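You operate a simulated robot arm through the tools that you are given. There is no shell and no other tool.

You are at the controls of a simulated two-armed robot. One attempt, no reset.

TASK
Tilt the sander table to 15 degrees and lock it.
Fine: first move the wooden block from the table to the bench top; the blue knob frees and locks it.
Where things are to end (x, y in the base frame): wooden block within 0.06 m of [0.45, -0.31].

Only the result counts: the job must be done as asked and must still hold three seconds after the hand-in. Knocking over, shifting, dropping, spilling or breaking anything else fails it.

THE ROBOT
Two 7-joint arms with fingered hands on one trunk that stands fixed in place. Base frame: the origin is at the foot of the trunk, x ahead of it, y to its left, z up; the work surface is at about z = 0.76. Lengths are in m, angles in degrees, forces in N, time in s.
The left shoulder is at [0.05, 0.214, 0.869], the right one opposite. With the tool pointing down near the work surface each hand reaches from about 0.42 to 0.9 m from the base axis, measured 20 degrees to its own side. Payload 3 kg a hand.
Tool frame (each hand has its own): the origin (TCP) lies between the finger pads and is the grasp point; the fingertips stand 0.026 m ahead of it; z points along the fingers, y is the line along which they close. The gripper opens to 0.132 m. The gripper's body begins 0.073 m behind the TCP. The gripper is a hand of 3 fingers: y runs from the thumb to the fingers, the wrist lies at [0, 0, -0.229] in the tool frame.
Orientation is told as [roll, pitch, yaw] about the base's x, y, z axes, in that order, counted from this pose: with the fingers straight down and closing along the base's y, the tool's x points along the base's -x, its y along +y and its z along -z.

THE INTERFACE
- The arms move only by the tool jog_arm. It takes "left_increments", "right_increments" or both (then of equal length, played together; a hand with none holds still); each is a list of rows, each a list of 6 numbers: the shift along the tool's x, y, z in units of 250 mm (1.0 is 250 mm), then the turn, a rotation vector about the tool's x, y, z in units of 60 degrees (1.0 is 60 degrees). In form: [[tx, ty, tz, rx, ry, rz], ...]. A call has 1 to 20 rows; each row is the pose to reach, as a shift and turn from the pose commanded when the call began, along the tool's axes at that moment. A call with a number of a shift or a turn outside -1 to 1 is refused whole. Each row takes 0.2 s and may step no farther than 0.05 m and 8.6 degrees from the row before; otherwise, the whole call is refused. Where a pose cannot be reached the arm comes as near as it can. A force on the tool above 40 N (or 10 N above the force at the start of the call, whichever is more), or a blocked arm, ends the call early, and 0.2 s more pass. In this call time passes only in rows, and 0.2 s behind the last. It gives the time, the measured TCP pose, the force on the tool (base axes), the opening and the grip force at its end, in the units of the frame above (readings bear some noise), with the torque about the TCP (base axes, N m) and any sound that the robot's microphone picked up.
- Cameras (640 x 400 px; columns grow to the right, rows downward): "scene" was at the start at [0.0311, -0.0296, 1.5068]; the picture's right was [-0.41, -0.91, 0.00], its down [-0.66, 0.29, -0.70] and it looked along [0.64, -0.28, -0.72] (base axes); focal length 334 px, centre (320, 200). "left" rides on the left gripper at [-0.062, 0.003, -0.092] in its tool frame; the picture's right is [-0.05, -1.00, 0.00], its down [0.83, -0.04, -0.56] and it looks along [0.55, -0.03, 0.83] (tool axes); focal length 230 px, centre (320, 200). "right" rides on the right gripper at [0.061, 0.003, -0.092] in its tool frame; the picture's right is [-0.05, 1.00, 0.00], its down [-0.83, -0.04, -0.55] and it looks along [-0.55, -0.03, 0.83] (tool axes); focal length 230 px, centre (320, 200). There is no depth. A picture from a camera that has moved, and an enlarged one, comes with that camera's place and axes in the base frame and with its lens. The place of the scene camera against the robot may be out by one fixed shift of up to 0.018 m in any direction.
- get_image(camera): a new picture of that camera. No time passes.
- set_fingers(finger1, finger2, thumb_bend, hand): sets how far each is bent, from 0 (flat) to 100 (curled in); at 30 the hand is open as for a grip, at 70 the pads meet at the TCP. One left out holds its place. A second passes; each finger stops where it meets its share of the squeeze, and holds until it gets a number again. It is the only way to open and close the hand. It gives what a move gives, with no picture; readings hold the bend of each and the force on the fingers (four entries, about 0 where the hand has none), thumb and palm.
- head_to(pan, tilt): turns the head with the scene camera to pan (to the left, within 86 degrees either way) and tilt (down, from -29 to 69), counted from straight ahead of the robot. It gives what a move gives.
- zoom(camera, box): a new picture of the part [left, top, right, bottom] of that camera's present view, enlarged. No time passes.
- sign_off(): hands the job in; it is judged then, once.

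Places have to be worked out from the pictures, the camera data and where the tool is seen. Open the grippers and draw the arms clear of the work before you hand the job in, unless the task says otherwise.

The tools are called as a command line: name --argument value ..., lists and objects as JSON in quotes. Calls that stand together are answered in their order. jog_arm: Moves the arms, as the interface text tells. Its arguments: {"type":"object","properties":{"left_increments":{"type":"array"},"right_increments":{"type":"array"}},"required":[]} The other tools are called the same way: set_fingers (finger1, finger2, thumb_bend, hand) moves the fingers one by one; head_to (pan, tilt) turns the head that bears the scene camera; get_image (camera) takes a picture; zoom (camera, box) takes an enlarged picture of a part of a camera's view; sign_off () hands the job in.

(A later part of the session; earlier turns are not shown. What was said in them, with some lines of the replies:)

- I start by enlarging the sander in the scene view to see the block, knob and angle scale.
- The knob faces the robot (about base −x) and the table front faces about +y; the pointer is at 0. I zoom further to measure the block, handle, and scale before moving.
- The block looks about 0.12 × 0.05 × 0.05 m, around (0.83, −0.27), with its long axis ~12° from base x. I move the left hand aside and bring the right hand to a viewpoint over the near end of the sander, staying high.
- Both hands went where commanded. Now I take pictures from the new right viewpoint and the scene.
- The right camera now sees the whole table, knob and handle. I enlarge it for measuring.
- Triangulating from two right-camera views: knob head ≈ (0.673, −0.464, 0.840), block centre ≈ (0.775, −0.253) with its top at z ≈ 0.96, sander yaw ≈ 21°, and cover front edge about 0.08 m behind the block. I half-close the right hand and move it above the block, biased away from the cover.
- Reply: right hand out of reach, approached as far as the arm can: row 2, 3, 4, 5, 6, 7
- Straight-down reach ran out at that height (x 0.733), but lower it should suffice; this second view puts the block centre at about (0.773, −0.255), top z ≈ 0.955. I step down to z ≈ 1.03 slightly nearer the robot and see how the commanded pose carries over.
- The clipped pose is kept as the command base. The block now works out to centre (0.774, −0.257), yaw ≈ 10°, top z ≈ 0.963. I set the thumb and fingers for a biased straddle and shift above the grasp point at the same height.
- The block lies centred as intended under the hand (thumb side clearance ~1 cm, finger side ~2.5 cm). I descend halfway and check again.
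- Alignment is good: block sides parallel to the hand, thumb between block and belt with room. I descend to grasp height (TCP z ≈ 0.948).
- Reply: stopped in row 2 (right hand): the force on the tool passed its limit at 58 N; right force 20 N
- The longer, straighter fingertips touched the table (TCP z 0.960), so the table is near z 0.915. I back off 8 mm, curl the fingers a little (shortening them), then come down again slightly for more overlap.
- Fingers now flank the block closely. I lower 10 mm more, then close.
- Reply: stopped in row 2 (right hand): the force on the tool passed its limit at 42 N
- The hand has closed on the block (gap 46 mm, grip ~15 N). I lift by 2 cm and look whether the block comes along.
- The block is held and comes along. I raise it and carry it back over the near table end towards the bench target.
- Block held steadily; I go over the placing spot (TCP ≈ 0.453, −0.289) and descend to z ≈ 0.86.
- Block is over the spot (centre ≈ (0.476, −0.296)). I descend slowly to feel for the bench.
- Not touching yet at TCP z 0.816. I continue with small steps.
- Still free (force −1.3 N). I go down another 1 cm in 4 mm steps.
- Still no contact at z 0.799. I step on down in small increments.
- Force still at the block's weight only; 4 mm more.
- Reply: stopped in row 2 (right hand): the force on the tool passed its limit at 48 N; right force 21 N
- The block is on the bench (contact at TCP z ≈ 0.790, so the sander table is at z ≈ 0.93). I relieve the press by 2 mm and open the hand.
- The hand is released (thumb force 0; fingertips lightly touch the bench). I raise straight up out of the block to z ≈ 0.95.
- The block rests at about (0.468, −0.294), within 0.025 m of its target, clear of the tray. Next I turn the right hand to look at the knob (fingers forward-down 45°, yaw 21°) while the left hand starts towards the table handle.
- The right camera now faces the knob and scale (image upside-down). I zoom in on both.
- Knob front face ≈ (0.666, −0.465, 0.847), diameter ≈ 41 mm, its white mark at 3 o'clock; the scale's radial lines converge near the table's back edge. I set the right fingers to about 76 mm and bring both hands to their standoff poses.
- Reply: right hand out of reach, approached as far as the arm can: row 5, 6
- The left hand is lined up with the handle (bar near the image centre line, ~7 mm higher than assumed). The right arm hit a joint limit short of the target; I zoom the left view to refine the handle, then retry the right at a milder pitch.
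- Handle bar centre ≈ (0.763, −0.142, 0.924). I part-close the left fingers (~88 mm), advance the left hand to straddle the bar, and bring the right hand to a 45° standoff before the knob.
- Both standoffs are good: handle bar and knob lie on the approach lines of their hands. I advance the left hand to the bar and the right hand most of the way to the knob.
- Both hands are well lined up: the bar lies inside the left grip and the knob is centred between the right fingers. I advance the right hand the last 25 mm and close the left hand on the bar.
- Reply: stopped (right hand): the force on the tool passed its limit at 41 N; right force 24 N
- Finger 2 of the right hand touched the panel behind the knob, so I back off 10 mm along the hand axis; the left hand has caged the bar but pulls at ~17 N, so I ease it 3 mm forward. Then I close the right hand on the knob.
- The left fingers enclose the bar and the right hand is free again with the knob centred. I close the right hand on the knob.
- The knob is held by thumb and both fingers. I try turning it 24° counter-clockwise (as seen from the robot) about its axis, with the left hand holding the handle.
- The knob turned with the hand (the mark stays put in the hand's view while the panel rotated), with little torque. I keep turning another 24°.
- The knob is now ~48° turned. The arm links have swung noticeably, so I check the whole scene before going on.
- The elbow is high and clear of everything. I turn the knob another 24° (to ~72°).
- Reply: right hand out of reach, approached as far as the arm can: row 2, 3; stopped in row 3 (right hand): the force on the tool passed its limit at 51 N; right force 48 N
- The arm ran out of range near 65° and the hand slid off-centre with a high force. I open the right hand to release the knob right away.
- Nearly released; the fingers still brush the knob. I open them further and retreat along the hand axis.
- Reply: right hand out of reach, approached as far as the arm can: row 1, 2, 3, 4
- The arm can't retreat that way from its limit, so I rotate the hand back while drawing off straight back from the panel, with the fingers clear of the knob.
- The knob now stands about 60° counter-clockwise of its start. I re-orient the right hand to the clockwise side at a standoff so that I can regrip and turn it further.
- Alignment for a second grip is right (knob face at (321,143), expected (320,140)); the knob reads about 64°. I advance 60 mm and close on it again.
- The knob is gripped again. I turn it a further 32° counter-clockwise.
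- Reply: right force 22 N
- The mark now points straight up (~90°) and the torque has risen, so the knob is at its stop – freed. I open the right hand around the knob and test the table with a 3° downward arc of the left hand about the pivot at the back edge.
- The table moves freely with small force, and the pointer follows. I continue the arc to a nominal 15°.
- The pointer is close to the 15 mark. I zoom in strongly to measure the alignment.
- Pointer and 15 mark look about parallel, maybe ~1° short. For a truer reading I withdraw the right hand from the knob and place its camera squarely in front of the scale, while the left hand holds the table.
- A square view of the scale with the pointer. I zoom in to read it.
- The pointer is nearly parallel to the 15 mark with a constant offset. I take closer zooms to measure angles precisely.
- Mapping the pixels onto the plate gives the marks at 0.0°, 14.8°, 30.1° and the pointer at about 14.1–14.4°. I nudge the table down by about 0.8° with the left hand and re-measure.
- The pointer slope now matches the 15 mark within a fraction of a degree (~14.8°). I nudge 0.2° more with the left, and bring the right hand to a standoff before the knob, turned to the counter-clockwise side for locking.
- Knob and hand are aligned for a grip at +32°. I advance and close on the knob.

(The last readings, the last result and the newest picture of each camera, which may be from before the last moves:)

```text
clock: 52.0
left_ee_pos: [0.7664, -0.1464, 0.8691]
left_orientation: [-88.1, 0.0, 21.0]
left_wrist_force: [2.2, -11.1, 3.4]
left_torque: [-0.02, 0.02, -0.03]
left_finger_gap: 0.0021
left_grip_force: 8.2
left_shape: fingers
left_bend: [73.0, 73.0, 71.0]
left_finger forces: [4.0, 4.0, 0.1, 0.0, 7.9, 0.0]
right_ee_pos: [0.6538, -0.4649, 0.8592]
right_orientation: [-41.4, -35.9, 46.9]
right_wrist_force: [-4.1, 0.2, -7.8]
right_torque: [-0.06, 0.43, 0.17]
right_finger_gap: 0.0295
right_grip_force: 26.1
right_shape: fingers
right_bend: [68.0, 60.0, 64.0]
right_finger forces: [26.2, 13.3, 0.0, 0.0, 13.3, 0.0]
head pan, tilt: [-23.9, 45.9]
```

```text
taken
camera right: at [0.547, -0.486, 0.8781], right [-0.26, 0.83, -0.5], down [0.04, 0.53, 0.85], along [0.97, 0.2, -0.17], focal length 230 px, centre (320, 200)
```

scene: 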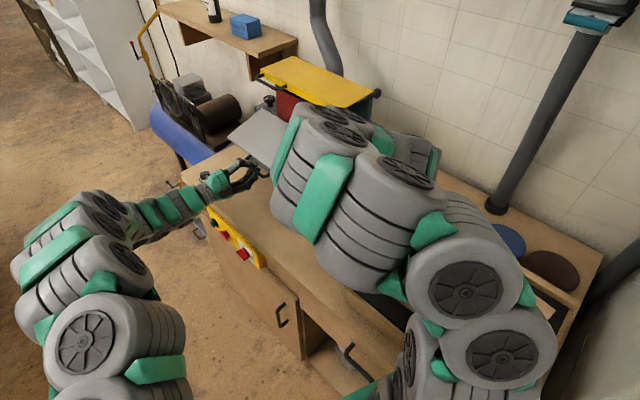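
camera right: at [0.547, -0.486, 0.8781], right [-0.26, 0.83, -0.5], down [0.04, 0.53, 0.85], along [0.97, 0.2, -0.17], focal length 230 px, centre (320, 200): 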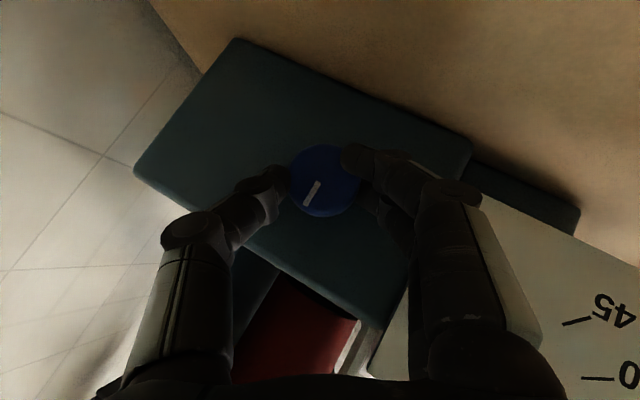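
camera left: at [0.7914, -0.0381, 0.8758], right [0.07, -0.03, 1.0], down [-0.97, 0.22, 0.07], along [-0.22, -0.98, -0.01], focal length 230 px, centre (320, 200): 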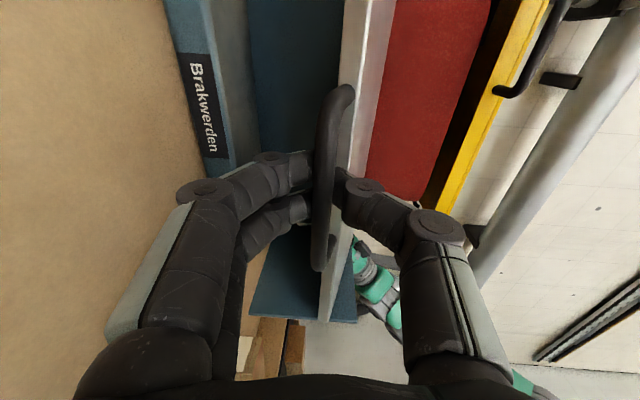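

Finger 1 seems to sit on the front rim (bend 68, 26 N). I reopen, move 5 mm closer to the panel, and grip again.

set_fingers --hand "right" --finger1 48 --finger2 48 --thumb_bend 48

jog_arm --right_increments '[[-0.014, 0.004, 0.016, 0, 0, 0]]'

set_fingers --hand "right" --finger1 72 --finger2 72 --thumb_bend 72

get_image --camera "right"

```text
clock: 53.0
left_ee_pos: [0.7673, -0.1464, 0.8699]
left_orientation: [-88.1, 0.0, 21.1]
left_wrist_force: [2.6, -11.6, 2.4]
left_torque: [-0.01, -0.03, -0.04]
left_finger_gap: 0.0022
left_grip_force: 8.4
left_shape: fingers
left_bend: [73.0, 73.0, 71.0]
left_finger forces: [4.1, 4.0, 0.0, 0.0, 8.1, 0.1]
right_ee_pos: [0.6542, -0.4642, 0.8593]
right_orientation: [-41.2, -35.8, 47.0]
right_wrist_force: [-1.1, 0.5, 1.3]
right_torque: [-0.03, 0.0, -0.04]
right_finger_gap: 0.0739
right_grip_force: 0.0
right_shape: fingers
right_bend: [48.0, 48.0, 48.0]
right_finger forces: [0.0, 0.1, 0.0, 0.0, 0.1, 0.1]
head pan, tilt: [-23.9, 45.9]
```

```text
clock: 53.4
left_ee_pos: [0.7676, -0.1467, 0.8703]
left_orientation: [-88.2, -0.1, 21.1]
left_wrist_force: [3.1, -11.5, 3.3]
left_torque: [0.01, 0.0, -0.03]
left_finger_gap: 0.0024
left_grip_force: 8.6
left_shape: fingers
left_bend: [73.0, 73.0, 71.0]
left_finger forces: [4.1, 4.2, 0.0, 0.1, 8.1, 0.0]
right_ee_pos: [0.6592, -0.4615, 0.8592]
right_orientation: [-41.4, -36.0, 47.1]
right_wrist_force: [-0.4, 0.3, 0.7]
right_torque: [0.0, -0.02, -0.01]
right_finger_gap: 0.0739
right_grip_force: 0.1
right_shape: fingers
right_bend: [48.0, 48.0, 48.0]
right_finger forces: [0.1, 0.1, 0.1, 0.1, 0.1, 0.0]
head pan, tilt: [-23.9, 45.9]
```

```text
clock: 54.4
left_ee_pos: [0.7663, -0.1459, 0.869]
left_orientation: [-88.0, 0.0, 21.0]
left_wrist_force: [1.4, -12.4, 3.3]
left_torque: [0.01, -0.04, -0.01]
left_finger_gap: 0.0022
left_grip_force: 8.2
left_shape: fingers
left_bend: [73.0, 73.0, 71.0]
left_finger forces: [4.1, 4.1, 0.0, 0.0, 8.3, 0.1]
right_ee_pos: [0.6593, -0.4603, 0.858]
right_orientation: [-41.3, -35.9, 46.9]
right_wrist_force: [8.5, 0.8, -5.9]
right_torque: [0.03, -0.05, -0.14]
right_finger_gap: 0.0364
right_grip_force: 16.7
right_shape: fingers
right_bend: [61.0, 65.0, 64.0]
right_finger forces: [10.0, 8.3, 0.0, 0.0, 15.9, 0.0]
head pan, tilt: [-23.9, 45.9]
```

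```text
taken
camera right: at [0.5526, -0.4832, 0.8778], right [-0.26, 0.83, -0.5], down [0.04, 0.53, 0.85], along [0.97, 0.2, -0.17], focal length 230 px, centre (320, 200)
```

right: 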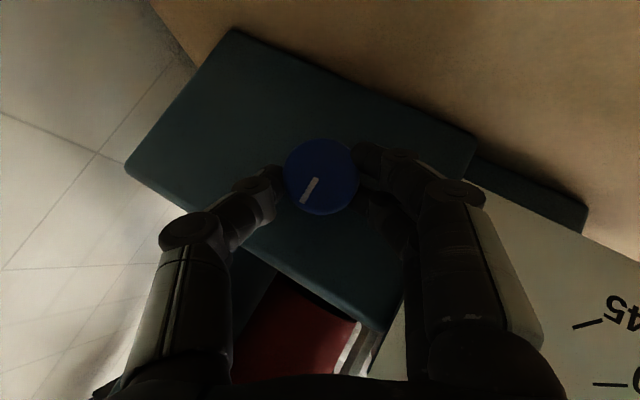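

A proper grip now (36 mm, balanced forces). I turn the knob 48° clockwise.

jog_arm --right_increments '[[0.0004, -0.0076, 0.0004, -0.0946, 0, 0.0939], [0.0015, -0.0151, 0.0015, -0.1892, 0, 0.1879], [0.0033, -0.0223, 0.0034, -0.2838, 0, 0.2818], [0.0059, -0.029, 0.0059, -0.3785, 0, 0.3758], [0.009, -0.0352, 0.009, -0.473, 0, 0.4697], [0.0128, -0.0407, 0.0128, -0.5677, 0, 0.5637]]'

get_image --camera "right"

get_image --camera "scene"

```text
clock: 55.8
left_ee_pos: [0.7667, -0.1458, 0.8695]
left_orientation: [-88.2, 0.0, 21.0]
left_wrist_force: [1.4, -12.0, 2.9]
left_torque: [0.01, 0.0, -0.02]
left_finger_gap: 0.0025
left_grip_force: 8.4
left_shape: fingers
left_bend: [73.0, 73.0, 71.0]
left_finger forces: [3.9, 4.0, 0.0, 0.0, 8.3, 0.0]
right_ee_pos: [0.6621, -0.4721, 0.8614]
right_orientation: [21.6, -41.9, 4.3]
right_wrist_force: [16.2, 0.6, -10.6]
right_torque: [-0.15, 0.0, -0.29]
right_finger_gap: 0.0359
right_grip_force: 19.5
right_shape: fingers
right_bend: [63.0, 66.0, 64.0]
right_finger forces: [8.1, 11.5, 0.1, 0.0, 18.1, 0.0]
head pan, tilt: [-23.9, 45.9]
```

```text
taken
camera right: at [0.5613, -0.5106, 0.8856], right [-0.28, 0.91, 0.31], down [0.3, -0.22, 0.93], along [0.91, 0.35, -0.21], focal length 230 px, centre (320, 200)
```

right: 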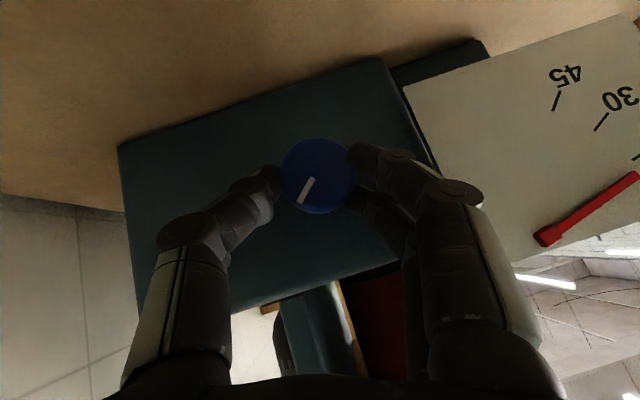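

```text
taken
```

scene: 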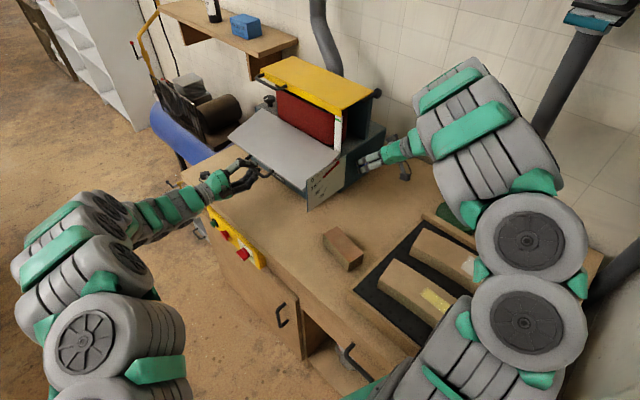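

The knob followed to ~44° and the scene is clear again. I keep turning clockwise by 24° if the arm allows.

jog_arm --right_increments '[[0.0004, -0.0076, 0.0004, -0.0946, 0, 0.0939], [0.0015, -0.0151, 0.0015, -0.1892, 0, 0.1879], [0.0033, -0.0223, 0.0034, -0.2838, 0, 0.2818]]'

get_image --camera "right"

zoom --camera "scene" --box '[220, 100, 440, 220]'

```text
clock: 56.6
left_ee_pos: [0.7674, -0.1454, 0.8692]
left_orientation: [-88.1, 0.0, 21.0]
left_wrist_force: [1.8, -9.6, 2.8]
left_torque: [0.01, -0.01, -0.02]
left_finger_gap: 0.0023
left_grip_force: 7.5
left_shape: fingers
left_bend: [73.0, 73.0, 71.0]
left_finger forces: [3.6, 3.6, 0.0, 0.0, 7.8, 0.0]
right_ee_pos: [0.6641, -0.4765, 0.8591]
right_orientation: [49.0, -32.2, -13.0]
right_wrist_force: [9.6, -3.8, -6.6]
right_torque: [-0.25, 0.07, -0.34]
right_finger_gap: 0.036
right_grip_force: 19.9
right_shape: fingers
right_bend: [64.0, 66.0, 64.0]
right_finger forces: [7.8, 12.0, 0.0, 0.0, 20.7, 0.0]
head pan, tilt: [-23.9, 45.9]
```

```text
taken
camera right: at [0.5658, -0.5238, 0.8802], right [-0.2, 0.72, 0.67], down [0.41, -0.55, 0.72], along [0.89, 0.42, -0.18], focal length 230 px, centre (320, 200)
```

right: 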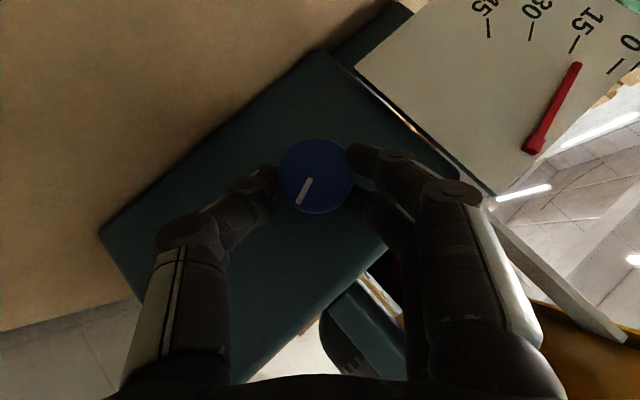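

```text
2.91 times, centred on (330, 160) of scene
camera zoom: at [0.0313, -0.0299, 1.5068], right [-0.41, -0.91, 0.0], down [-0.66, 0.29, -0.7], along [0.64, -0.28, -0.72], focal length 970 px, centre (291, 316)
```

zoom: 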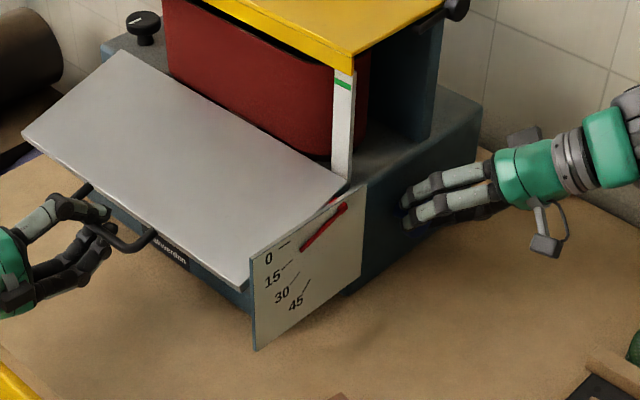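

The knob is at about 20° now and the pointer sits on the 15 line. I turn the remaining ~24° to the lock stop.

jog_arm --right_increments '[[0.0004, -0.0076, 0.0004, -0.0946, 0, 0.0939], [0.0015, -0.0151, 0.0015, -0.1892, 0, 0.1879], [0.0033, -0.0223, 0.0034, -0.2838, 0, 0.2818]]'

get_image --camera "right"

zoom --camera "scene" --box '[220, 100, 440, 220]'

```text
clock: 57.4
left_ee_pos: [0.7665, -0.1466, 0.8688]
left_orientation: [-88.1, 0.0, 21.0]
left_wrist_force: [2.4, -9.1, 3.5]
left_torque: [0.01, 0.03, -0.02]
left_finger_gap: 0.0022
left_grip_force: 6.9
left_shape: fingers
left_bend: [73.0, 73.0, 71.0]
left_finger forces: [3.5, 3.6, 0.0, 0.0, 7.4, 0.1]
right_ee_pos: [0.6646, -0.4805, 0.8552]
right_orientation: [70.2, -17.6, -22.3]
right_wrist_force: [9.2, -8.4, -8.0]
right_torque: [-0.66, 0.15, -0.35]
right_finger_gap: 0.0356
right_grip_force: 21.0
right_shape: fingers
right_bend: [65.0, 66.0, 64.0]
right_finger forces: [8.2, 11.1, 0.0, 0.0, 22.8, 0.1]
head pan, tilt: [-23.9, 45.9]
```

```text
taken
camera right: at [0.5693, -0.5339, 0.8695], right [-0.09, 0.4, 0.91], down [0.49, -0.78, 0.39], along [0.87, 0.48, -0.13], focal length 230 px, centre (320, 200)
```

right: 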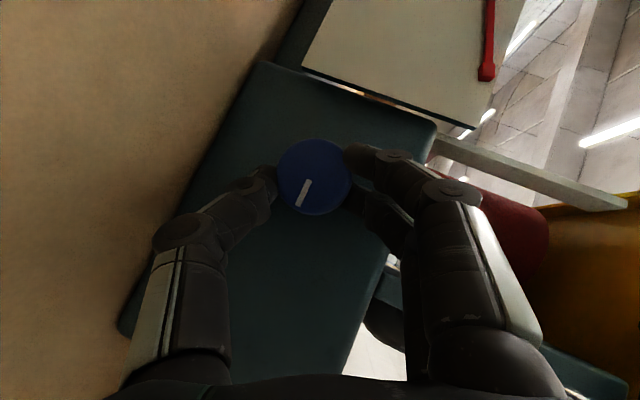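

```text
2.91 times, centred on (330, 160) of scene
camera zoom: at [0.0313, -0.0299, 1.5068], right [-0.41, -0.91, 0.0], down [-0.66, 0.29, -0.7], along [0.64, -0.28, -0.72], focal length 970 px, centre (291, 316)
```

zoom: 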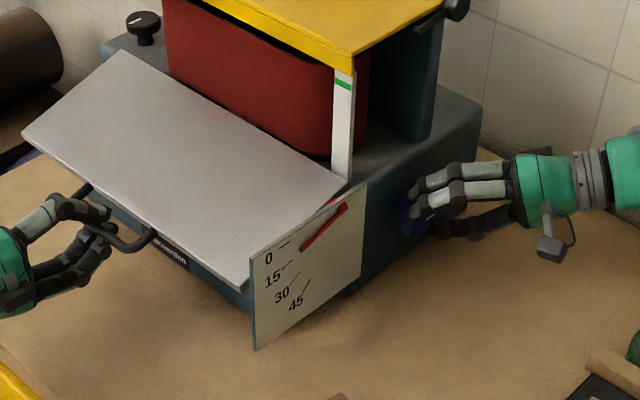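

The mark is at about 4° from its original locked position with torque rising. I turn a final 8° to seat it at the stop.

jog_arm --right_increments '[[0.0002, -0.0038, 0.0002, -0.0473, 0, 0.047], [0.0004, -0.0076, 0.0004, -0.0946, 0, 0.0939]]'

get_image --camera "right"

```text
clock: 58.0
left_ee_pos: [0.7674, -0.1452, 0.8701]
left_orientation: [-88.0, 0.0, 21.0]
left_wrist_force: [2.8, -10.8, 1.6]
left_torque: [0.0, 0.02, 0.01]
left_finger_gap: 0.002
left_grip_force: 7.3
left_shape: fingers
left_bend: [73.0, 73.0, 71.0]
left_finger forces: [3.8, 3.9, 0.0, 0.1, 7.8, 0.0]
right_ee_pos: [0.6651, -0.4808, 0.8535]
right_orientation: [76.3, -12.1, -23.8]
right_wrist_force: [6.7, -5.2, -10.5]
right_torque: [-0.62, 0.21, -0.26]
right_finger_gap: 0.035
right_grip_force: 20.4
right_shape: fingers
right_bend: [65.0, 66.0, 64.0]
right_finger forces: [8.5, 10.1, 0.0, 0.1, 21.7, 0.0]
head pan, tilt: [-23.9, 45.9]
```

```text
taken
camera right: at [0.5698, -0.535, 0.8645], right [-0.04, 0.28, 0.96], down [0.5, -0.82, 0.26], along [0.86, 0.5, -0.1], focal length 230 px, centre (320, 200)
```

right: 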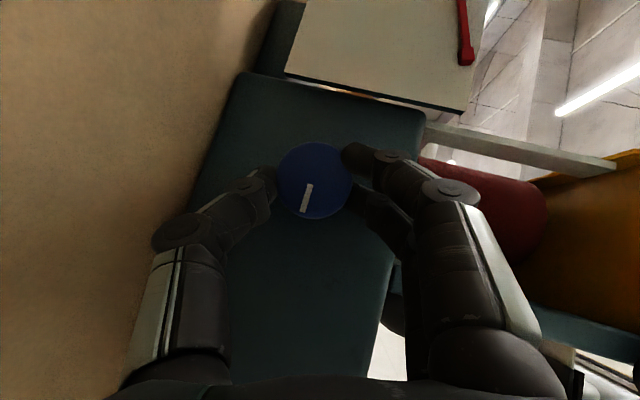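

The grip has begun to slip relative to the mark (~2° from the original position), so the stop is reached. One more small push ensures it is fully seated.

jog_arm --right_increments '[[0.0002, -0.0038, 0.0002, -0.0473, 0, 0.047], [0.0004, -0.0076, 0.0004, -0.0946, 0, 0.0939]]'

get_image --camera "right"

get_image --camera "scene"

```text
clock: 58.6
left_ee_pos: [0.766, -0.1461, 0.8704]
left_orientation: [-88.1, 0.0, 21.0]
left_wrist_force: [3.7, -9.7, 3.3]
left_torque: [-0.02, -0.02, -0.01]
left_finger_gap: 0.0019
left_grip_force: 7.5
left_shape: fingers
left_bend: [73.0, 73.0, 71.0]
left_finger forces: [3.7, 3.7, 0.0, 0.0, 8.0, 0.0]
right_ee_pos: [0.6654, -0.4825, 0.8517]
right_orientation: [82.2, -6.7, -25.0]
right_wrist_force: [4.7, -2.8, -9.9]
right_torque: [-0.81, 0.08, -0.14]
right_finger_gap: 0.0353
right_grip_force: 19.9
right_shape: fingers
right_bend: [64.0, 66.0, 64.0]
right_finger forces: [8.7, 8.1, 0.1, 0.0, 21.9, 0.0]
head pan, tilt: [-23.9, 45.9]
```

```text
taken
camera right: at [0.5704, -0.5376, 0.8601], right [0.0, 0.15, 0.99], down [0.51, -0.85, 0.13], along [0.86, 0.5, -0.08], focal length 230 px, centre (320, 200)
```

right: 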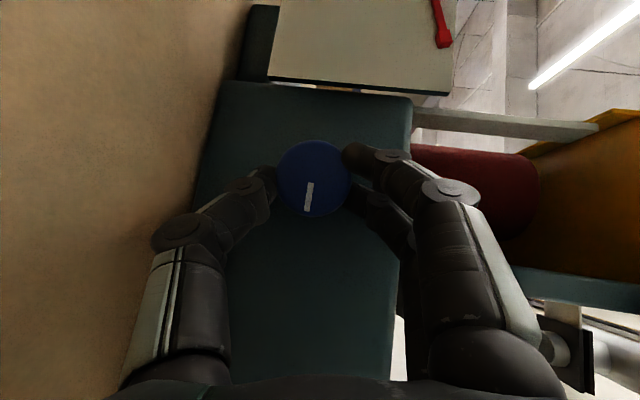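

```text
taken
```

scene: 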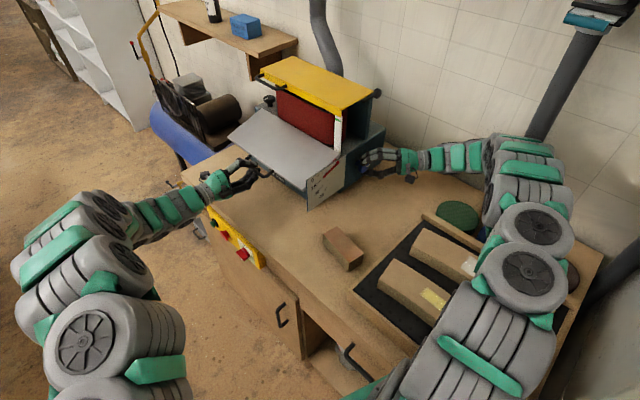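

The hand now slips on the knob with the mark near its original place, so I take it as seated. I open the right hand and withdraw it while rotating it back upright to inspect the knob.

set_fingers --hand "right" --finger1 46 --finger2 46 --thumb_bend 46

jog_arm --right_increments '[[0.0426, 0, -0.0423, 0, 0, 0], [0.0851, 0, -0.0846, 0.0473, 0, -0.047], [0.1277, 0, -0.1268, 0.142, 0, -0.141], [0.1703, 0, -0.1691, 0.2365, 0, -0.2349], [0.1987, 0, -0.1973, 0.3312, 0, -0.3288], [0.1987, 0, -0.1973, 0.4258, 0, -0.4228], [0.1987, 0, -0.1973, 0.5204, 0, -0.5167], [0.1987, 0, -0.1973, 0.615, 0, -0.6107]]'

get_image --camera "right"

get_image --camera "scene"

```text
clock: 59.6
left_ee_pos: [0.7661, -0.1465, 0.8694]
left_orientation: [-88.1, 0.0, 21.0]
left_wrist_force: [4.3, -10.5, 2.4]
left_torque: [-0.02, 0.0, 0.01]
left_finger_gap: 0.0024
left_grip_force: 8.2
left_shape: fingers
left_bend: [73.0, 73.0, 71.0]
left_finger forces: [4.0, 3.9, 0.1, 0.0, 8.0, 0.0]
right_ee_pos: [0.666, -0.4817, 0.8502]
right_orientation: [82.1, -6.8, -24.9]
right_wrist_force: [0.6, 1.2, -0.4]
right_torque: [-0.03, 0.01, 0.01]
right_finger_gap: 0.0806
right_grip_force: 0.1
right_shape: fingers
right_bend: [46.0, 46.0, 46.0]
right_finger forces: [0.0, 0.0, 0.0, 0.1, 0.0, 0.0]
head pan, tilt: [-23.9, 45.9]
```

```text
clock: 61.4
left_ee_pos: [0.7662, -0.1462, 0.8694]
left_orientation: [-88.1, 0.0, 20.9]
left_wrist_force: [3.8, -8.8, 3.0]
left_torque: [-0.02, -0.01, 0.02]
left_finger_gap: 0.002
left_grip_force: 8.0
left_shape: fingers
left_bend: [73.0, 73.0, 71.0]
left_finger forces: [3.7, 3.7, 0.1, 0.0, 7.9, 0.1]
right_ee_pos: [0.5989, -0.5061, 0.8506]
right_orientation: [35.7, -37.9, -5.2]
right_wrist_force: [1.1, 0.4, -0.3]
right_torque: [0.01, -0.02, 0.02]
right_finger_gap: 0.0808
right_grip_force: 0.0
right_shape: fingers
right_bend: [46.0, 46.0, 46.0]
right_finger forces: [0.0, 0.0, 0.0, 0.0, 0.0, 0.0]
head pan, tilt: [-23.9, 45.9]
```

```text
taken
camera right: at [0.4997, -0.5481, 0.8744], right [-0.24, 0.84, 0.49], down [0.36, -0.39, 0.85], along [0.9, 0.38, -0.2], focal length 230 px, centre (320, 200)
```

right: 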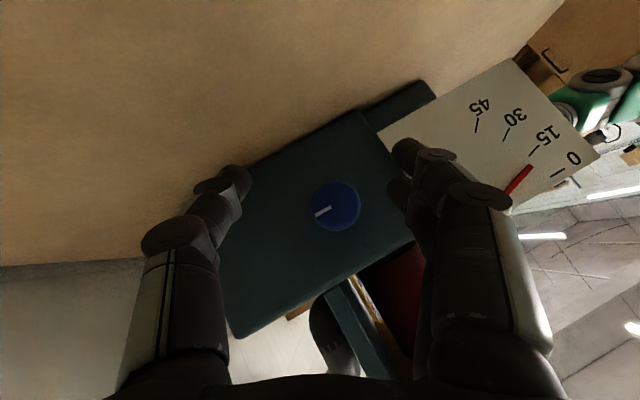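

```text
taken
```

scene: 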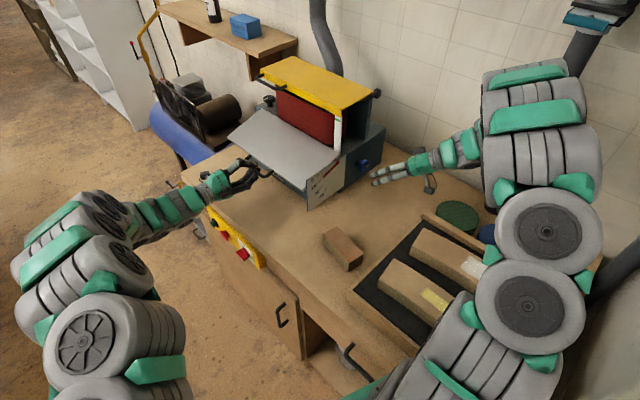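

I zoom in on the knob and the scale to verify the mark's angle and the pointer.

zoom --camera "right" --box '[200, 70, 440, 340]'

zoom --camera "right" --box '[300, 170, 372, 240]'

zoom --camera "scene" --box '[306, 155, 354, 195]'

zoom --camera "scene" --box '[330, 140, 400, 190]'

```text
1.48 times, centred on (320, 205) of right
camera zoom: at [0.4997, -0.5481, 0.8744], right [-0.24, 0.84, 0.49], down [0.36, -0.39, 0.85], along [0.9, 0.38, -0.2], focal length 341 px, centre (320, 193)
```

zoom: 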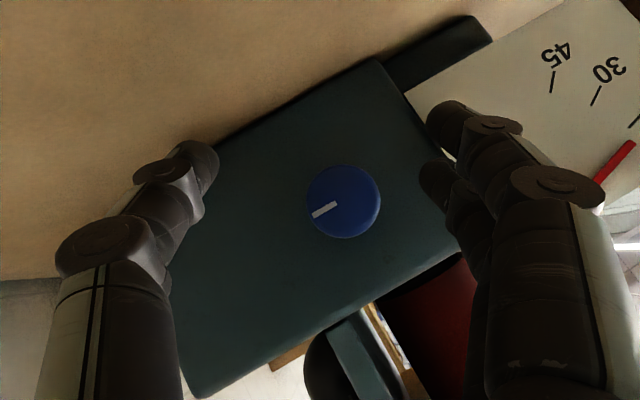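

```text
5.71 times, centred on (336, 205) of right
camera zoom: at [0.4997, -0.5481, 0.8744], right [-0.24, 0.84, 0.49], down [0.36, -0.39, 0.85], along [0.9, 0.38, -0.2], focal length 1315 px, centre (229, 171)
```

zoom: 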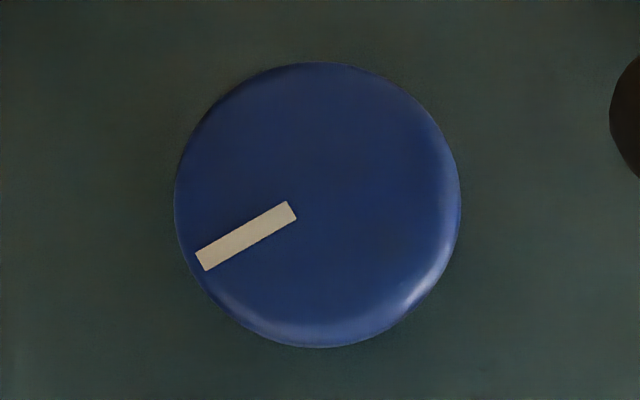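

```text
10.00 times, centred on (330, 175) of scene
camera zoom: at [0.0311, -0.0297, 1.5068], right [-0.41, -0.91, 0.0], down [-0.66, 0.29, -0.7], along [0.64, -0.28, -0.72], focal length 3335 px, centre (220, 450)
```

zoom: 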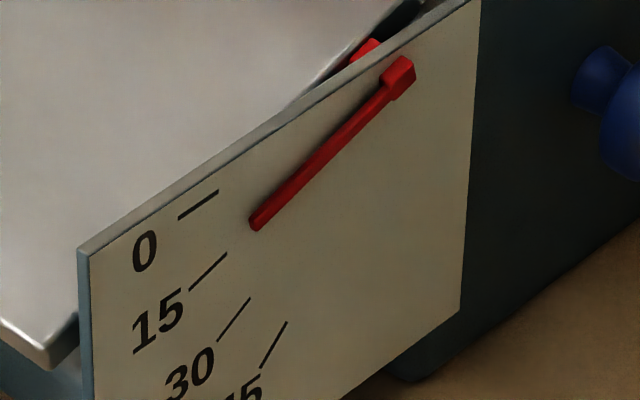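

```text
8.00 times, centred on (365, 165) of scene
camera zoom: at [0.0311, -0.0297, 1.5068], right [-0.41, -0.91, 0.0], down [-0.66, 0.29, -0.7], along [0.64, -0.28, -0.72], focal length 2668 px, centre (-40, 480)
```

zoom: 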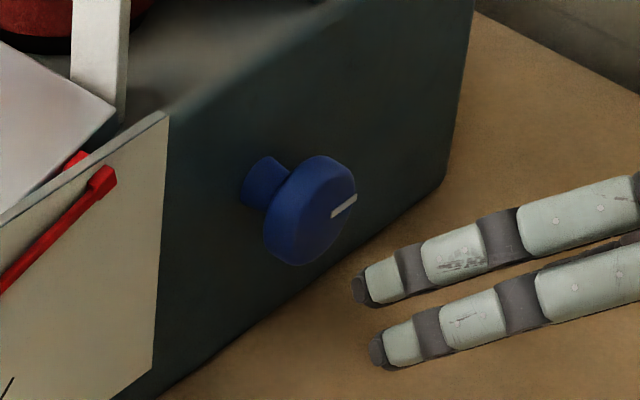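

The knob mark is back at its original horizontal place. I test the lock by gently lifting the handle 3 mm with the left hand.

jog_arm --left_increments '[[0, -0.006, 0, 0, 0, 0], [0, -0.012, 0, 0, 0, 0]]'

zoom --camera "scene" --box '[306, 155, 354, 195]'

```text
clock: 62.0
left_ee_pos: [0.7663, -0.1463, 0.8712]
left_orientation: [-88.0, 0.0, 20.9]
left_wrist_force: [2.8, -9.4, -5.0]
left_torque: [0.07, 0.0, 0.01]
left_finger_gap: 0.0021
left_grip_force: 7.1
left_shape: fingers
left_bend: [73.0, 73.0, 71.0]
left_finger forces: [4.0, 4.1, 0.0, 0.0, 5.8, 0.0]
right_ee_pos: [0.5997, -0.5052, 0.8513]
right_orientation: [36.1, -38.0, -5.2]
right_wrist_force: [-0.2, 0.2, 0.5]
right_torque: [0.02, -0.01, 0.02]
right_finger_gap: 0.081
right_grip_force: 0.0
right_shape: fingers
right_bend: [46.0, 46.0, 46.0]
right_finger forces: [0.1, 0.0, 0.0, 0.0, 0.1, 0.0]
head pan, tilt: [-23.9, 45.9]
```

```text
10.00 times, centred on (330, 175) of scene
camera zoom: at [0.0312, -0.0297, 1.5068], right [-0.41, -0.91, 0.0], down [-0.66, 0.29, -0.7], along [0.64, -0.28, -0.72], focal length 3335 px, centre (220, 450)
```

zoom: 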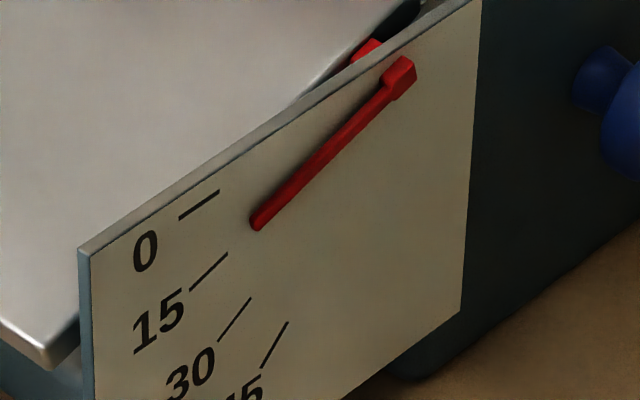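

The pointer stayed put while the hand's force shifted by 8 N. I press a bit further to be sure.

jog_arm --left_increments '[[0, -0.008, 0, 0, 0, 0], [0, -0.016, 0, 0, 0, 0]]'

zoom --camera "scene" --box '[306, 155, 354, 195]'

```text
clock: 62.6
left_ee_pos: [0.7674, -0.1463, 0.8749]
left_orientation: [-88.0, 0.0, 21.1]
left_wrist_force: [4.8, -6.8, -11.8]
left_torque: [0.1, 0.01, 0.02]
left_finger_gap: 0.0025
left_grip_force: 6.7
left_shape: fingers
left_bend: [73.0, 73.0, 73.0]
left_finger forces: [5.0, 5.1, 0.0, 0.0, 4.0, 0.0]
right_ee_pos: [0.6002, -0.505, 0.8495]
right_orientation: [36.1, -37.9, -5.3]
right_wrist_force: [-0.2, -0.1, -0.5]
right_torque: [-0.02, -0.03, 0.0]
right_finger_gap: 0.0812
right_grip_force: 0.0
right_shape: fingers
right_bend: [46.0, 46.0, 46.0]
right_finger forces: [0.0, 0.0, 0.0, 0.1, 0.0, 0.0]
head pan, tilt: [-23.9, 45.9]
```

```text
10.00 times, centred on (330, 175) of scene
camera zoom: at [0.0313, -0.0297, 1.5068], right [-0.41, -0.91, 0.0], down [-0.66, 0.29, -0.7], along [0.64, -0.28, -0.72], focal length 3335 px, centre (220, 450)
```

zoom: 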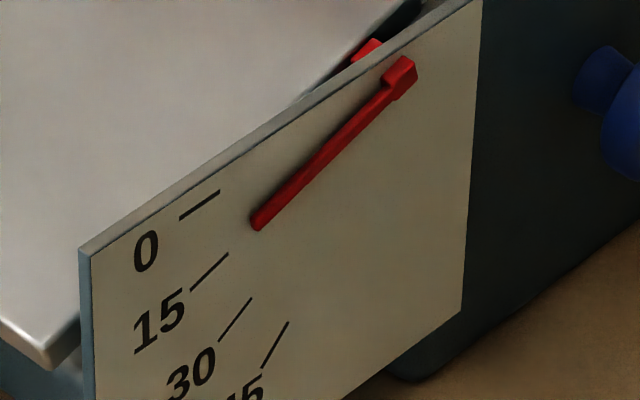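

The pointer did not move although the handle was pulled up with ~15 N: the table is locked. I relax the left hand back down 5 mm, open it, and check.

jog_arm --left_increments '[[0, 0.01, 0, 0, 0, 0], [0, 0.02, 0, 0, 0, 0]]'

set_fingers --hand "left" --finger1 44 --finger2 44 --thumb_bend 44

get_image --camera "left"

zoom --camera "scene" --box '[200, 110, 400, 220]'

```text
clock: 63.2
left_ee_pos: [0.7675, -0.1453, 0.8728]
left_orientation: [-88.2, 0.0, 21.0]
left_wrist_force: [1.3, -7.2, -0.2]
left_torque: [-0.01, 0.0, -0.04]
left_finger_gap: 0.0019
left_grip_force: 6.7
left_shape: fingers
left_bend: [73.0, 73.0, 72.0]
left_finger forces: [3.6, 3.6, 0.1, 0.0, 6.6, 0.1]
right_ee_pos: [0.5989, -0.5049, 0.8513]
right_orientation: [36.0, -38.0, -5.3]
right_wrist_force: [-0.2, 0.1, 0.6]
right_torque: [-0.02, 0.02, 0.01]
right_finger_gap: 0.0809
right_grip_force: 0.1
right_shape: fingers
right_bend: [46.0, 46.0, 46.0]
right_finger forces: [0.1, 0.0, 0.0, 0.0, 0.0, 0.0]
head pan, tilt: [-23.9, 45.9]
```

```text
clock: 64.2
left_ee_pos: [0.766, -0.1454, 0.8716]
left_orientation: [-88.1, 0.0, 21.0]
left_wrist_force: [-0.2, -0.8, -1.1]
left_torque: [0.01, -0.01, -0.02]
left_finger_gap: 0.0873
left_grip_force: 0.1
left_shape: fingers
left_bend: [44.0, 44.0, 44.0]
left_finger forces: [0.0, 0.0, 0.0, 0.0, 0.0, 0.1]
right_ee_pos: [0.5996, -0.5047, 0.8515]
right_orientation: [36.1, -38.0, -5.2]
right_wrist_force: [-0.3, 0.3, 0.0]
right_torque: [-0.04, 0.01, -0.02]
right_finger_gap: 0.081
right_grip_force: 0.0
right_shape: fingers
right_bend: [46.0, 46.0, 46.0]
right_finger forces: [0.1, 0.1, 0.1, 0.0, 0.0, 0.0]
head pan, tilt: [-23.9, 45.9]
```

```text
taken
camera left: at [0.7921, -0.0384, 0.8721], right [0.06, -0.01, 1.0], down [-0.97, 0.22, 0.06], along [-0.22, -0.98, 0.0], focal length 230 px, centre (320, 200)
```

left: 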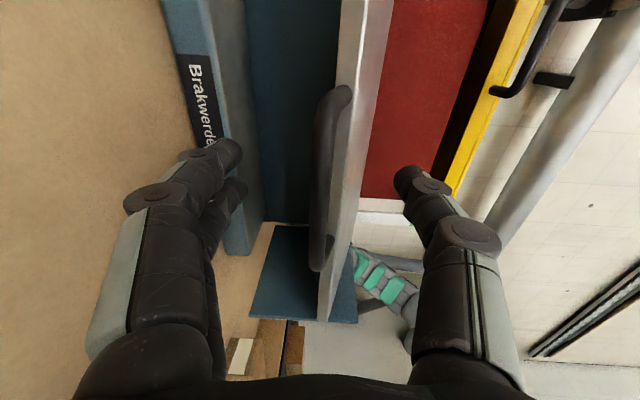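

```text
3.20 times, centred on (300, 165) of scene
camera zoom: at [0.0311, -0.0296, 1.5068], right [-0.41, -0.91, 0.0], down [-0.66, 0.29, -0.7], along [0.64, -0.28, -0.72], focal length 1067 px, centre (384, 312)
```

zoom: 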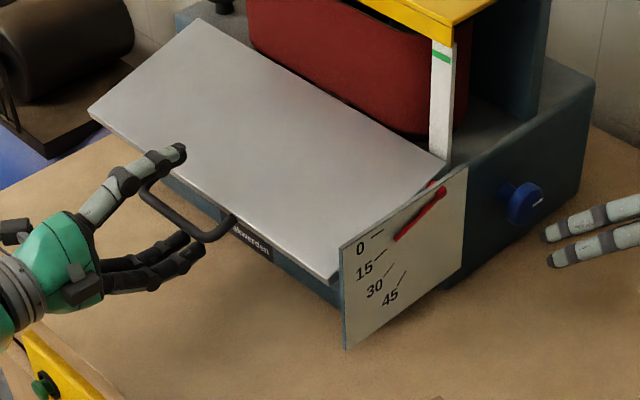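

The table stays at 15° with both hands off. I withdraw the left hand straight out from the handle and bring the right camera before the scale for a final reading.

jog_arm --left_increments '[[0, 0, -0.1, 0, 0, 0], [0, 0, -0.2, 0, 0, 0], [0, 0, -0.32, 0, 0, 0], [0, 0, -0.44, 0, 0, 0], [0, 0, -0.5, 0, 0, 0]]' --right_increments '[[0.016, 0.118, 0.0404, 0.0662, 0, -0.0658], [0.032, 0.236, 0.0808, 0.1324, 0, -0.1315], [0.048, 0.354, 0.1212, 0.1987, 0, -0.1973], [0.064, 0.472, 0.1616, 0.2649, 0, -0.263], [0.08, 0.59, 0.202, 0.3311, 0, -0.3288]]'

set_fingers --hand "right" --finger1 30 --finger2 30 --thumb_bend 30

get_image --camera "right"

get_image --camera "scene"

```text
clock: 65.4
left_ee_pos: [0.7215, -0.0284, 0.876]
left_orientation: [-88.1, 0.1, 20.9]
left_wrist_force: [0.6, -0.4, 0.2]
left_torque: [0.0, -0.02, -0.02]
left_finger_gap: 0.0874
left_grip_force: 0.0
left_shape: fingers
left_bend: [44.0, 44.0, 44.0]
left_finger forces: [0.0, 0.1, 0.0, 0.0, 0.1, 0.0]
right_ee_pos: [0.5679, -0.3521, 0.8776]
right_orientation: [-0.5, -44.1, 19.6]
right_wrist_force: [-0.4, 0.1, -0.3]
right_torque: [-0.01, 0.0, -0.05]
right_finger_gap: 0.0812
right_grip_force: 0.0
right_shape: fingers
right_bend: [46.0, 46.0, 46.0]
right_finger forces: [0.1, 0.0, 0.0, 0.1, 0.1, 0.1]
head pan, tilt: [-23.9, 45.9]
```

```text
clock: 66.4
left_ee_pos: [0.7225, -0.028, 0.8761]
left_orientation: [-88.1, 0.0, 21.0]
left_wrist_force: [0.2, -0.6, -1.0]
left_torque: [-0.03, 0.01, 0.03]
left_finger_gap: 0.0875
left_grip_force: 0.0
left_shape: fingers
left_bend: [44.0, 44.0, 44.0]
left_finger forces: [0.0, 0.0, 0.0, 0.0, 0.1, 0.0]
right_ee_pos: [0.5686, -0.3522, 0.8788]
right_orientation: [-0.6, -44.2, 19.7]
right_wrist_force: [0.4, 0.5, -0.1]
right_torque: [-0.03, 0.0, 0.06]
right_finger_gap: 0.1338
right_grip_force: 0.0
right_shape: fingers
right_bend: [30.0, 30.0, 30.0]
right_finger forces: [0.1, 0.1, 0.1, 0.1, 0.1, 0.0]
head pan, tilt: [-23.9, 45.9]
```

```text
taken
camera right: at [0.4664, -0.384, 0.9014], right [-0.29, 0.96, 0.03], down [0.21, 0.03, 0.98], along [0.93, 0.29, -0.21], focal length 230 px, centre (320, 200)
```

right: 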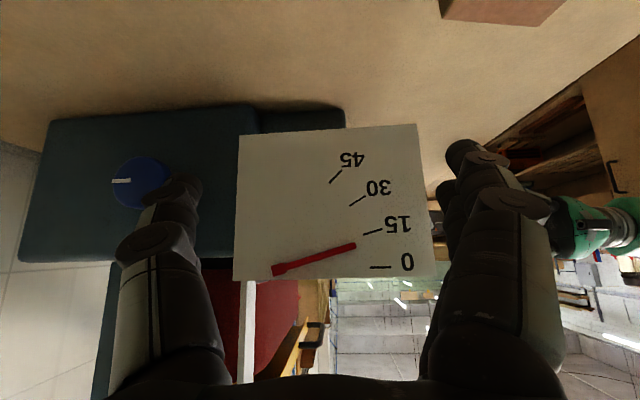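

```text
taken
```

scene: 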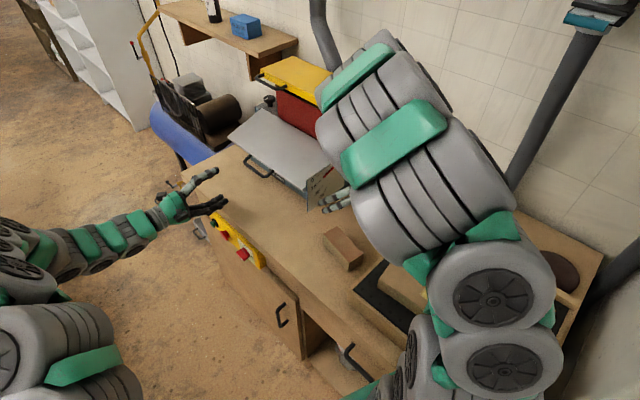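

zoom --camera "right" --box '[266, 235, 362, 285]'

zoom --camera "right" --box '[340, 225, 420, 275]'

zoom --camera "right" --box '[330, 170, 426, 230]'

```text
6.67 times, centred on (314, 260) of right
camera zoom: at [0.4664, -0.384, 0.9014], right [-0.29, 0.96, 0.03], down [0.21, 0.03, 0.98], along [0.93, 0.29, -0.21], focal length 1534 px, centre (360, -200)
```

zoom: 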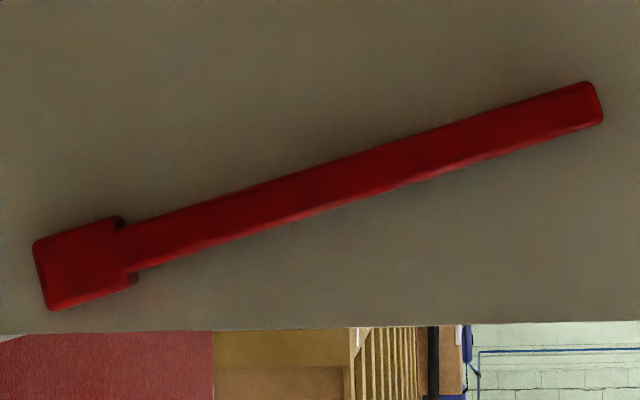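

```text
8.00 times, centred on (380, 250) of right
camera zoom: at [0.4664, -0.384, 0.9014], right [-0.29, 0.96, 0.03], down [0.21, 0.03, 0.98], along [0.93, 0.29, -0.21], focal length 1841 px, centre (-160, -200)
```

zoom: 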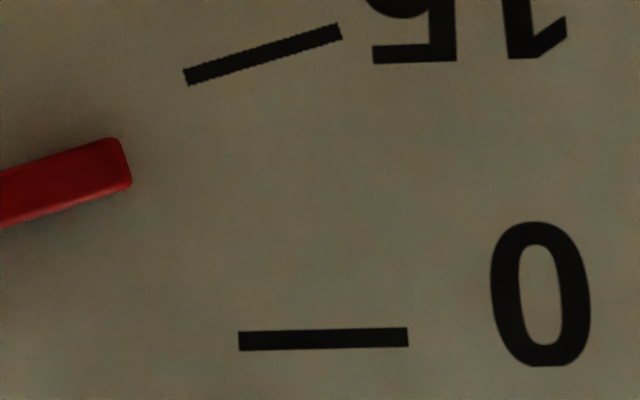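

```text
6.67 times, centred on (378, 200) of right
camera zoom: at [0.4664, -0.384, 0.9014], right [-0.29, 0.96, 0.03], down [0.21, 0.03, 0.98], along [0.93, 0.29, -0.21], focal length 1534 px, centre (-67, 200)
```

zoom: 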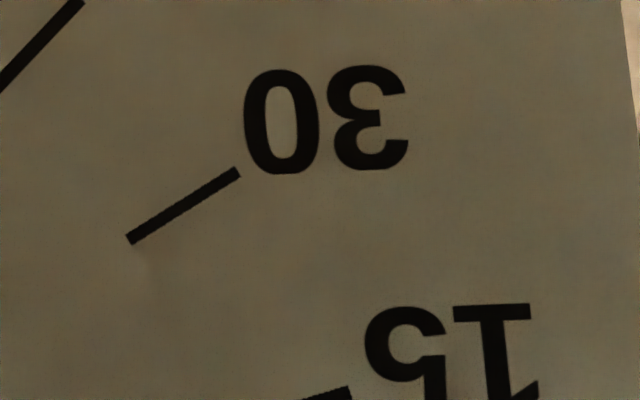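

The final reading: pointer slope matches the 15 mark (≈15.2°), knob mark horizontal (locked). I now draw both arms up and away from the work.

jog_arm --right_increments '[[-0.083, 0, -0.143, 0, 0, 0], [-0.166, 0, -0.285, 0, 0, 0], [-0.248, 0, -0.428, 0, 0, 0], [-0.331, 0, -0.57, 0, 0, 0], [-0.414, 0, -0.713, 0, 0, 0]]' --left_increments '[[0.04, -0.12, -0.122, 0, 0, 0], [0.081, -0.24, -0.245, 0, 0, 0], [0.121, -0.36, -0.367, 0, 0, 0], [0.162, -0.48, -0.49, 0, 0, 0], [0.202, -0.6, -0.612, 0, 0, 0]]'

set_fingers --hand "left" --finger1 30 --finger2 30 --thumb_bend 30

get_image --camera "scene"

get_image --camera "right"

```text
clock: 67.6
left_ee_pos: [0.6223, 0.0918, 1.0297]
left_orientation: [-88.0, 0.0, 20.9]
left_wrist_force: [-0.3, -0.5, -0.4]
left_torque: [0.0, 0.01, 0.03]
left_finger_gap: 0.0875
left_grip_force: 0.1
left_shape: fingers
left_bend: [44.0, 44.0, 44.0]
left_finger forces: [0.0, 0.0, 0.0, 0.1, 0.0, 0.1]
right_ee_pos: [0.5209, -0.3695, 1.0758]
right_orientation: [-0.5, -44.0, 19.6]
right_wrist_force: [-0.8, -0.1, 0.8]
right_torque: [0.01, 0.01, -0.01]
right_finger_gap: 0.1342
right_grip_force: 0.1
right_shape: fingers
right_bend: [30.0, 30.0, 30.0]
right_finger forces: [0.0, 0.0, 0.0, 0.0, 0.0, 0.0]
head pan, tilt: [-23.9, 45.9]
```

```text
clock: 68.6
left_ee_pos: [0.6212, 0.0905, 1.0291]
left_orientation: [-88.1, 0.0, 21.1]
left_wrist_force: [-0.5, 0.2, 0.0]
left_torque: [-0.03, 0.0, -0.03]
left_finger_gap: 0.134
left_grip_force: 0.0
left_shape: fingers
left_bend: [30.0, 30.0, 30.0]
left_finger forces: [0.0, 0.0, 0.0, 0.0, 0.0, 0.1]
right_ee_pos: [0.5212, -0.3701, 1.0755]
right_orientation: [-0.5, -44.1, 19.5]
right_wrist_force: [-0.1, -0.2, -0.6]
right_torque: [0.04, 0.02, 0.03]
right_finger_gap: 0.1342
right_grip_force: 0.0
right_shape: fingers
right_bend: [30.0, 30.0, 30.0]
right_finger forces: [0.1, 0.0, 0.0, 0.0, 0.1, 0.0]
head pan, tilt: [-23.9, 45.9]
```

```text
taken
```

scene: 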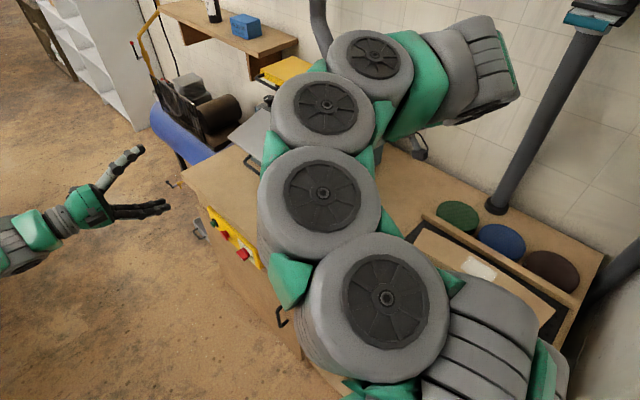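

```text
taken
camera right: at [0.4184, -0.4021, 1.0994], right [-0.29, 0.96, 0.03], down [0.21, 0.03, 0.98], along [0.93, 0.29, -0.21], focal length 230 px, centre (320, 200)
```

right: 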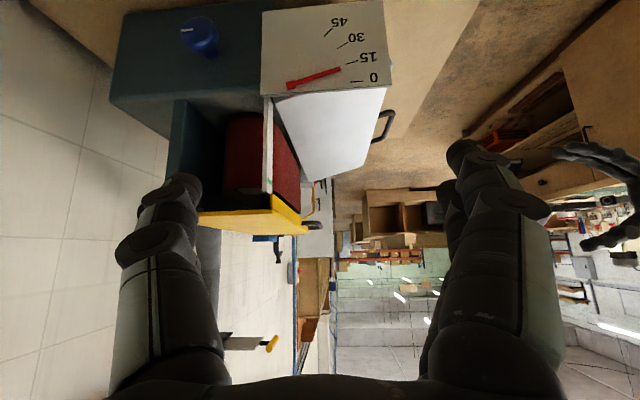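

Both hands are clear. I return the right hand to about its starting posture so the arm is well away and the scene camera can see everything.

jog_arm --right_increments '[[0.02, -0.03, -0.071, 0.034, 0.0873, 0.084], [0.04, -0.061, -0.1425, 0.068, 0.1745, 0.168], [0.06, -0.0915, -0.214, 0.102, 0.2618, 0.252], [0.08, -0.122, -0.285, 0.136, 0.349, 0.336], [0.099, -0.1525, -0.356, 0.17, 0.4363, 0.42], [0.119, -0.183, -0.4275, 0.204, 0.5235, 0.504], [0.139, -0.2135, -0.499, 0.238, 0.6108, 0.588], [0.159, -0.244, -0.57, 0.272, 0.698, 0.672]]'

get_image --camera "scene"

get_image --camera "right"

```text
clock: 70.4
left_ee_pos: [0.6226, 0.0907, 1.0295]
left_orientation: [-88.1, 0.0, 21.0]
left_wrist_force: [-1.0, -0.6, 1.0]
left_torque: [0.03, 0.0, 0.0]
left_finger_gap: 0.1336
left_grip_force: 0.1
left_shape: fingers
left_bend: [30.0, 30.0, 30.0]
left_finger forces: [0.0, 0.1, 0.1, 0.1, 0.0, 0.0]
right_ee_pos: [0.4198, -0.4677, 1.1511]
right_orientation: [-0.2, -0.3, -23.3]
right_wrist_force: [-0.1, -0.2, 0.3]
right_torque: [0.02, 0.02, 0.0]
right_finger_gap: 0.1341
right_grip_force: 0.1
right_shape: fingers
right_bend: [30.0, 30.0, 30.0]
right_finger forces: [0.0, 0.0, 0.1, 0.0, 0.0, 0.1]
head pan, tilt: [-23.9, 45.9]
```

```text
taken
```

scene: 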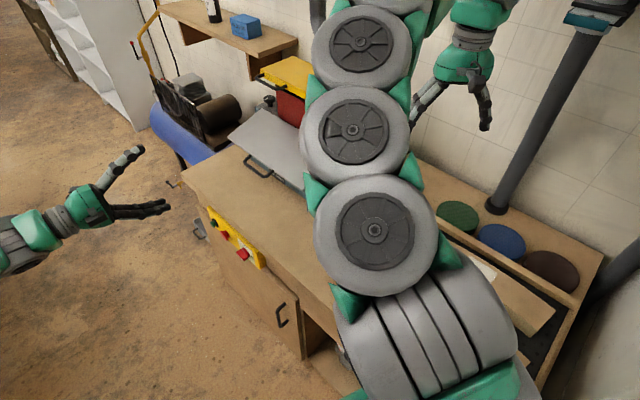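

```text
taken
camera right: at [0.3663, -0.4398, 1.2439], right [0.44, 0.9, 0.0], down [0.74, -0.37, 0.56], along [0.5, -0.25, -0.83], focal length 230 px, centre (320, 200)
```

right: 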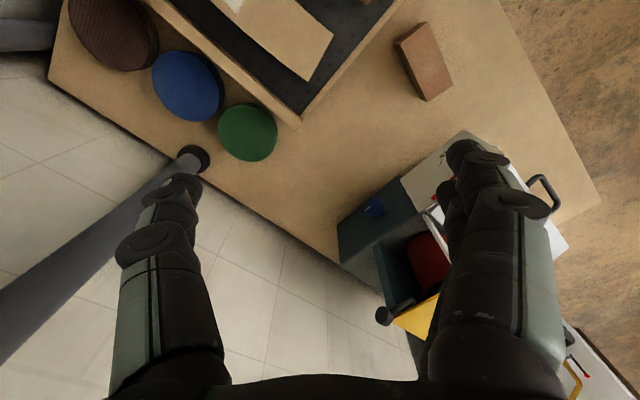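

The block rests at about (0.46, −0.294). The table is locked at about 15°, and the tray and discs are where they were. Both hands are open and clear, so I hand the job in.

sign_off

```text
The job is handed in.
```

The sander table is tilted to about 15 degrees and locked, and the job has been handed in. The interface confirmed the hand-in but gave no verdict.

- **Wooden block:** I moved it first. It sits on the bench top at about (0.46, -0.29), roughly 0.02 m from the target and well inside the 0.06 m limit.
- **Tilt:** my last close reading of the scale put the pointer at about 15.2 degrees, give or take half a degree.
- **Lock:** the blue knob is back at its original locked position. Pulling up on the table handle with about 15 N did not move the pointer.
- **Surroundings:** the last pictures show the tray and discs where they started.

Both grippers are open and the arms are drawn clear.

During the work, a few contacts tripped the force limit:
- The fingertips pressed on the table at up to 58 N while it was still locked.
- The block touched down on the bench at 48 N.
- The hand bumped the knob panel and slipped on the knob while turning it.

I saw no shift or damage from any of these.
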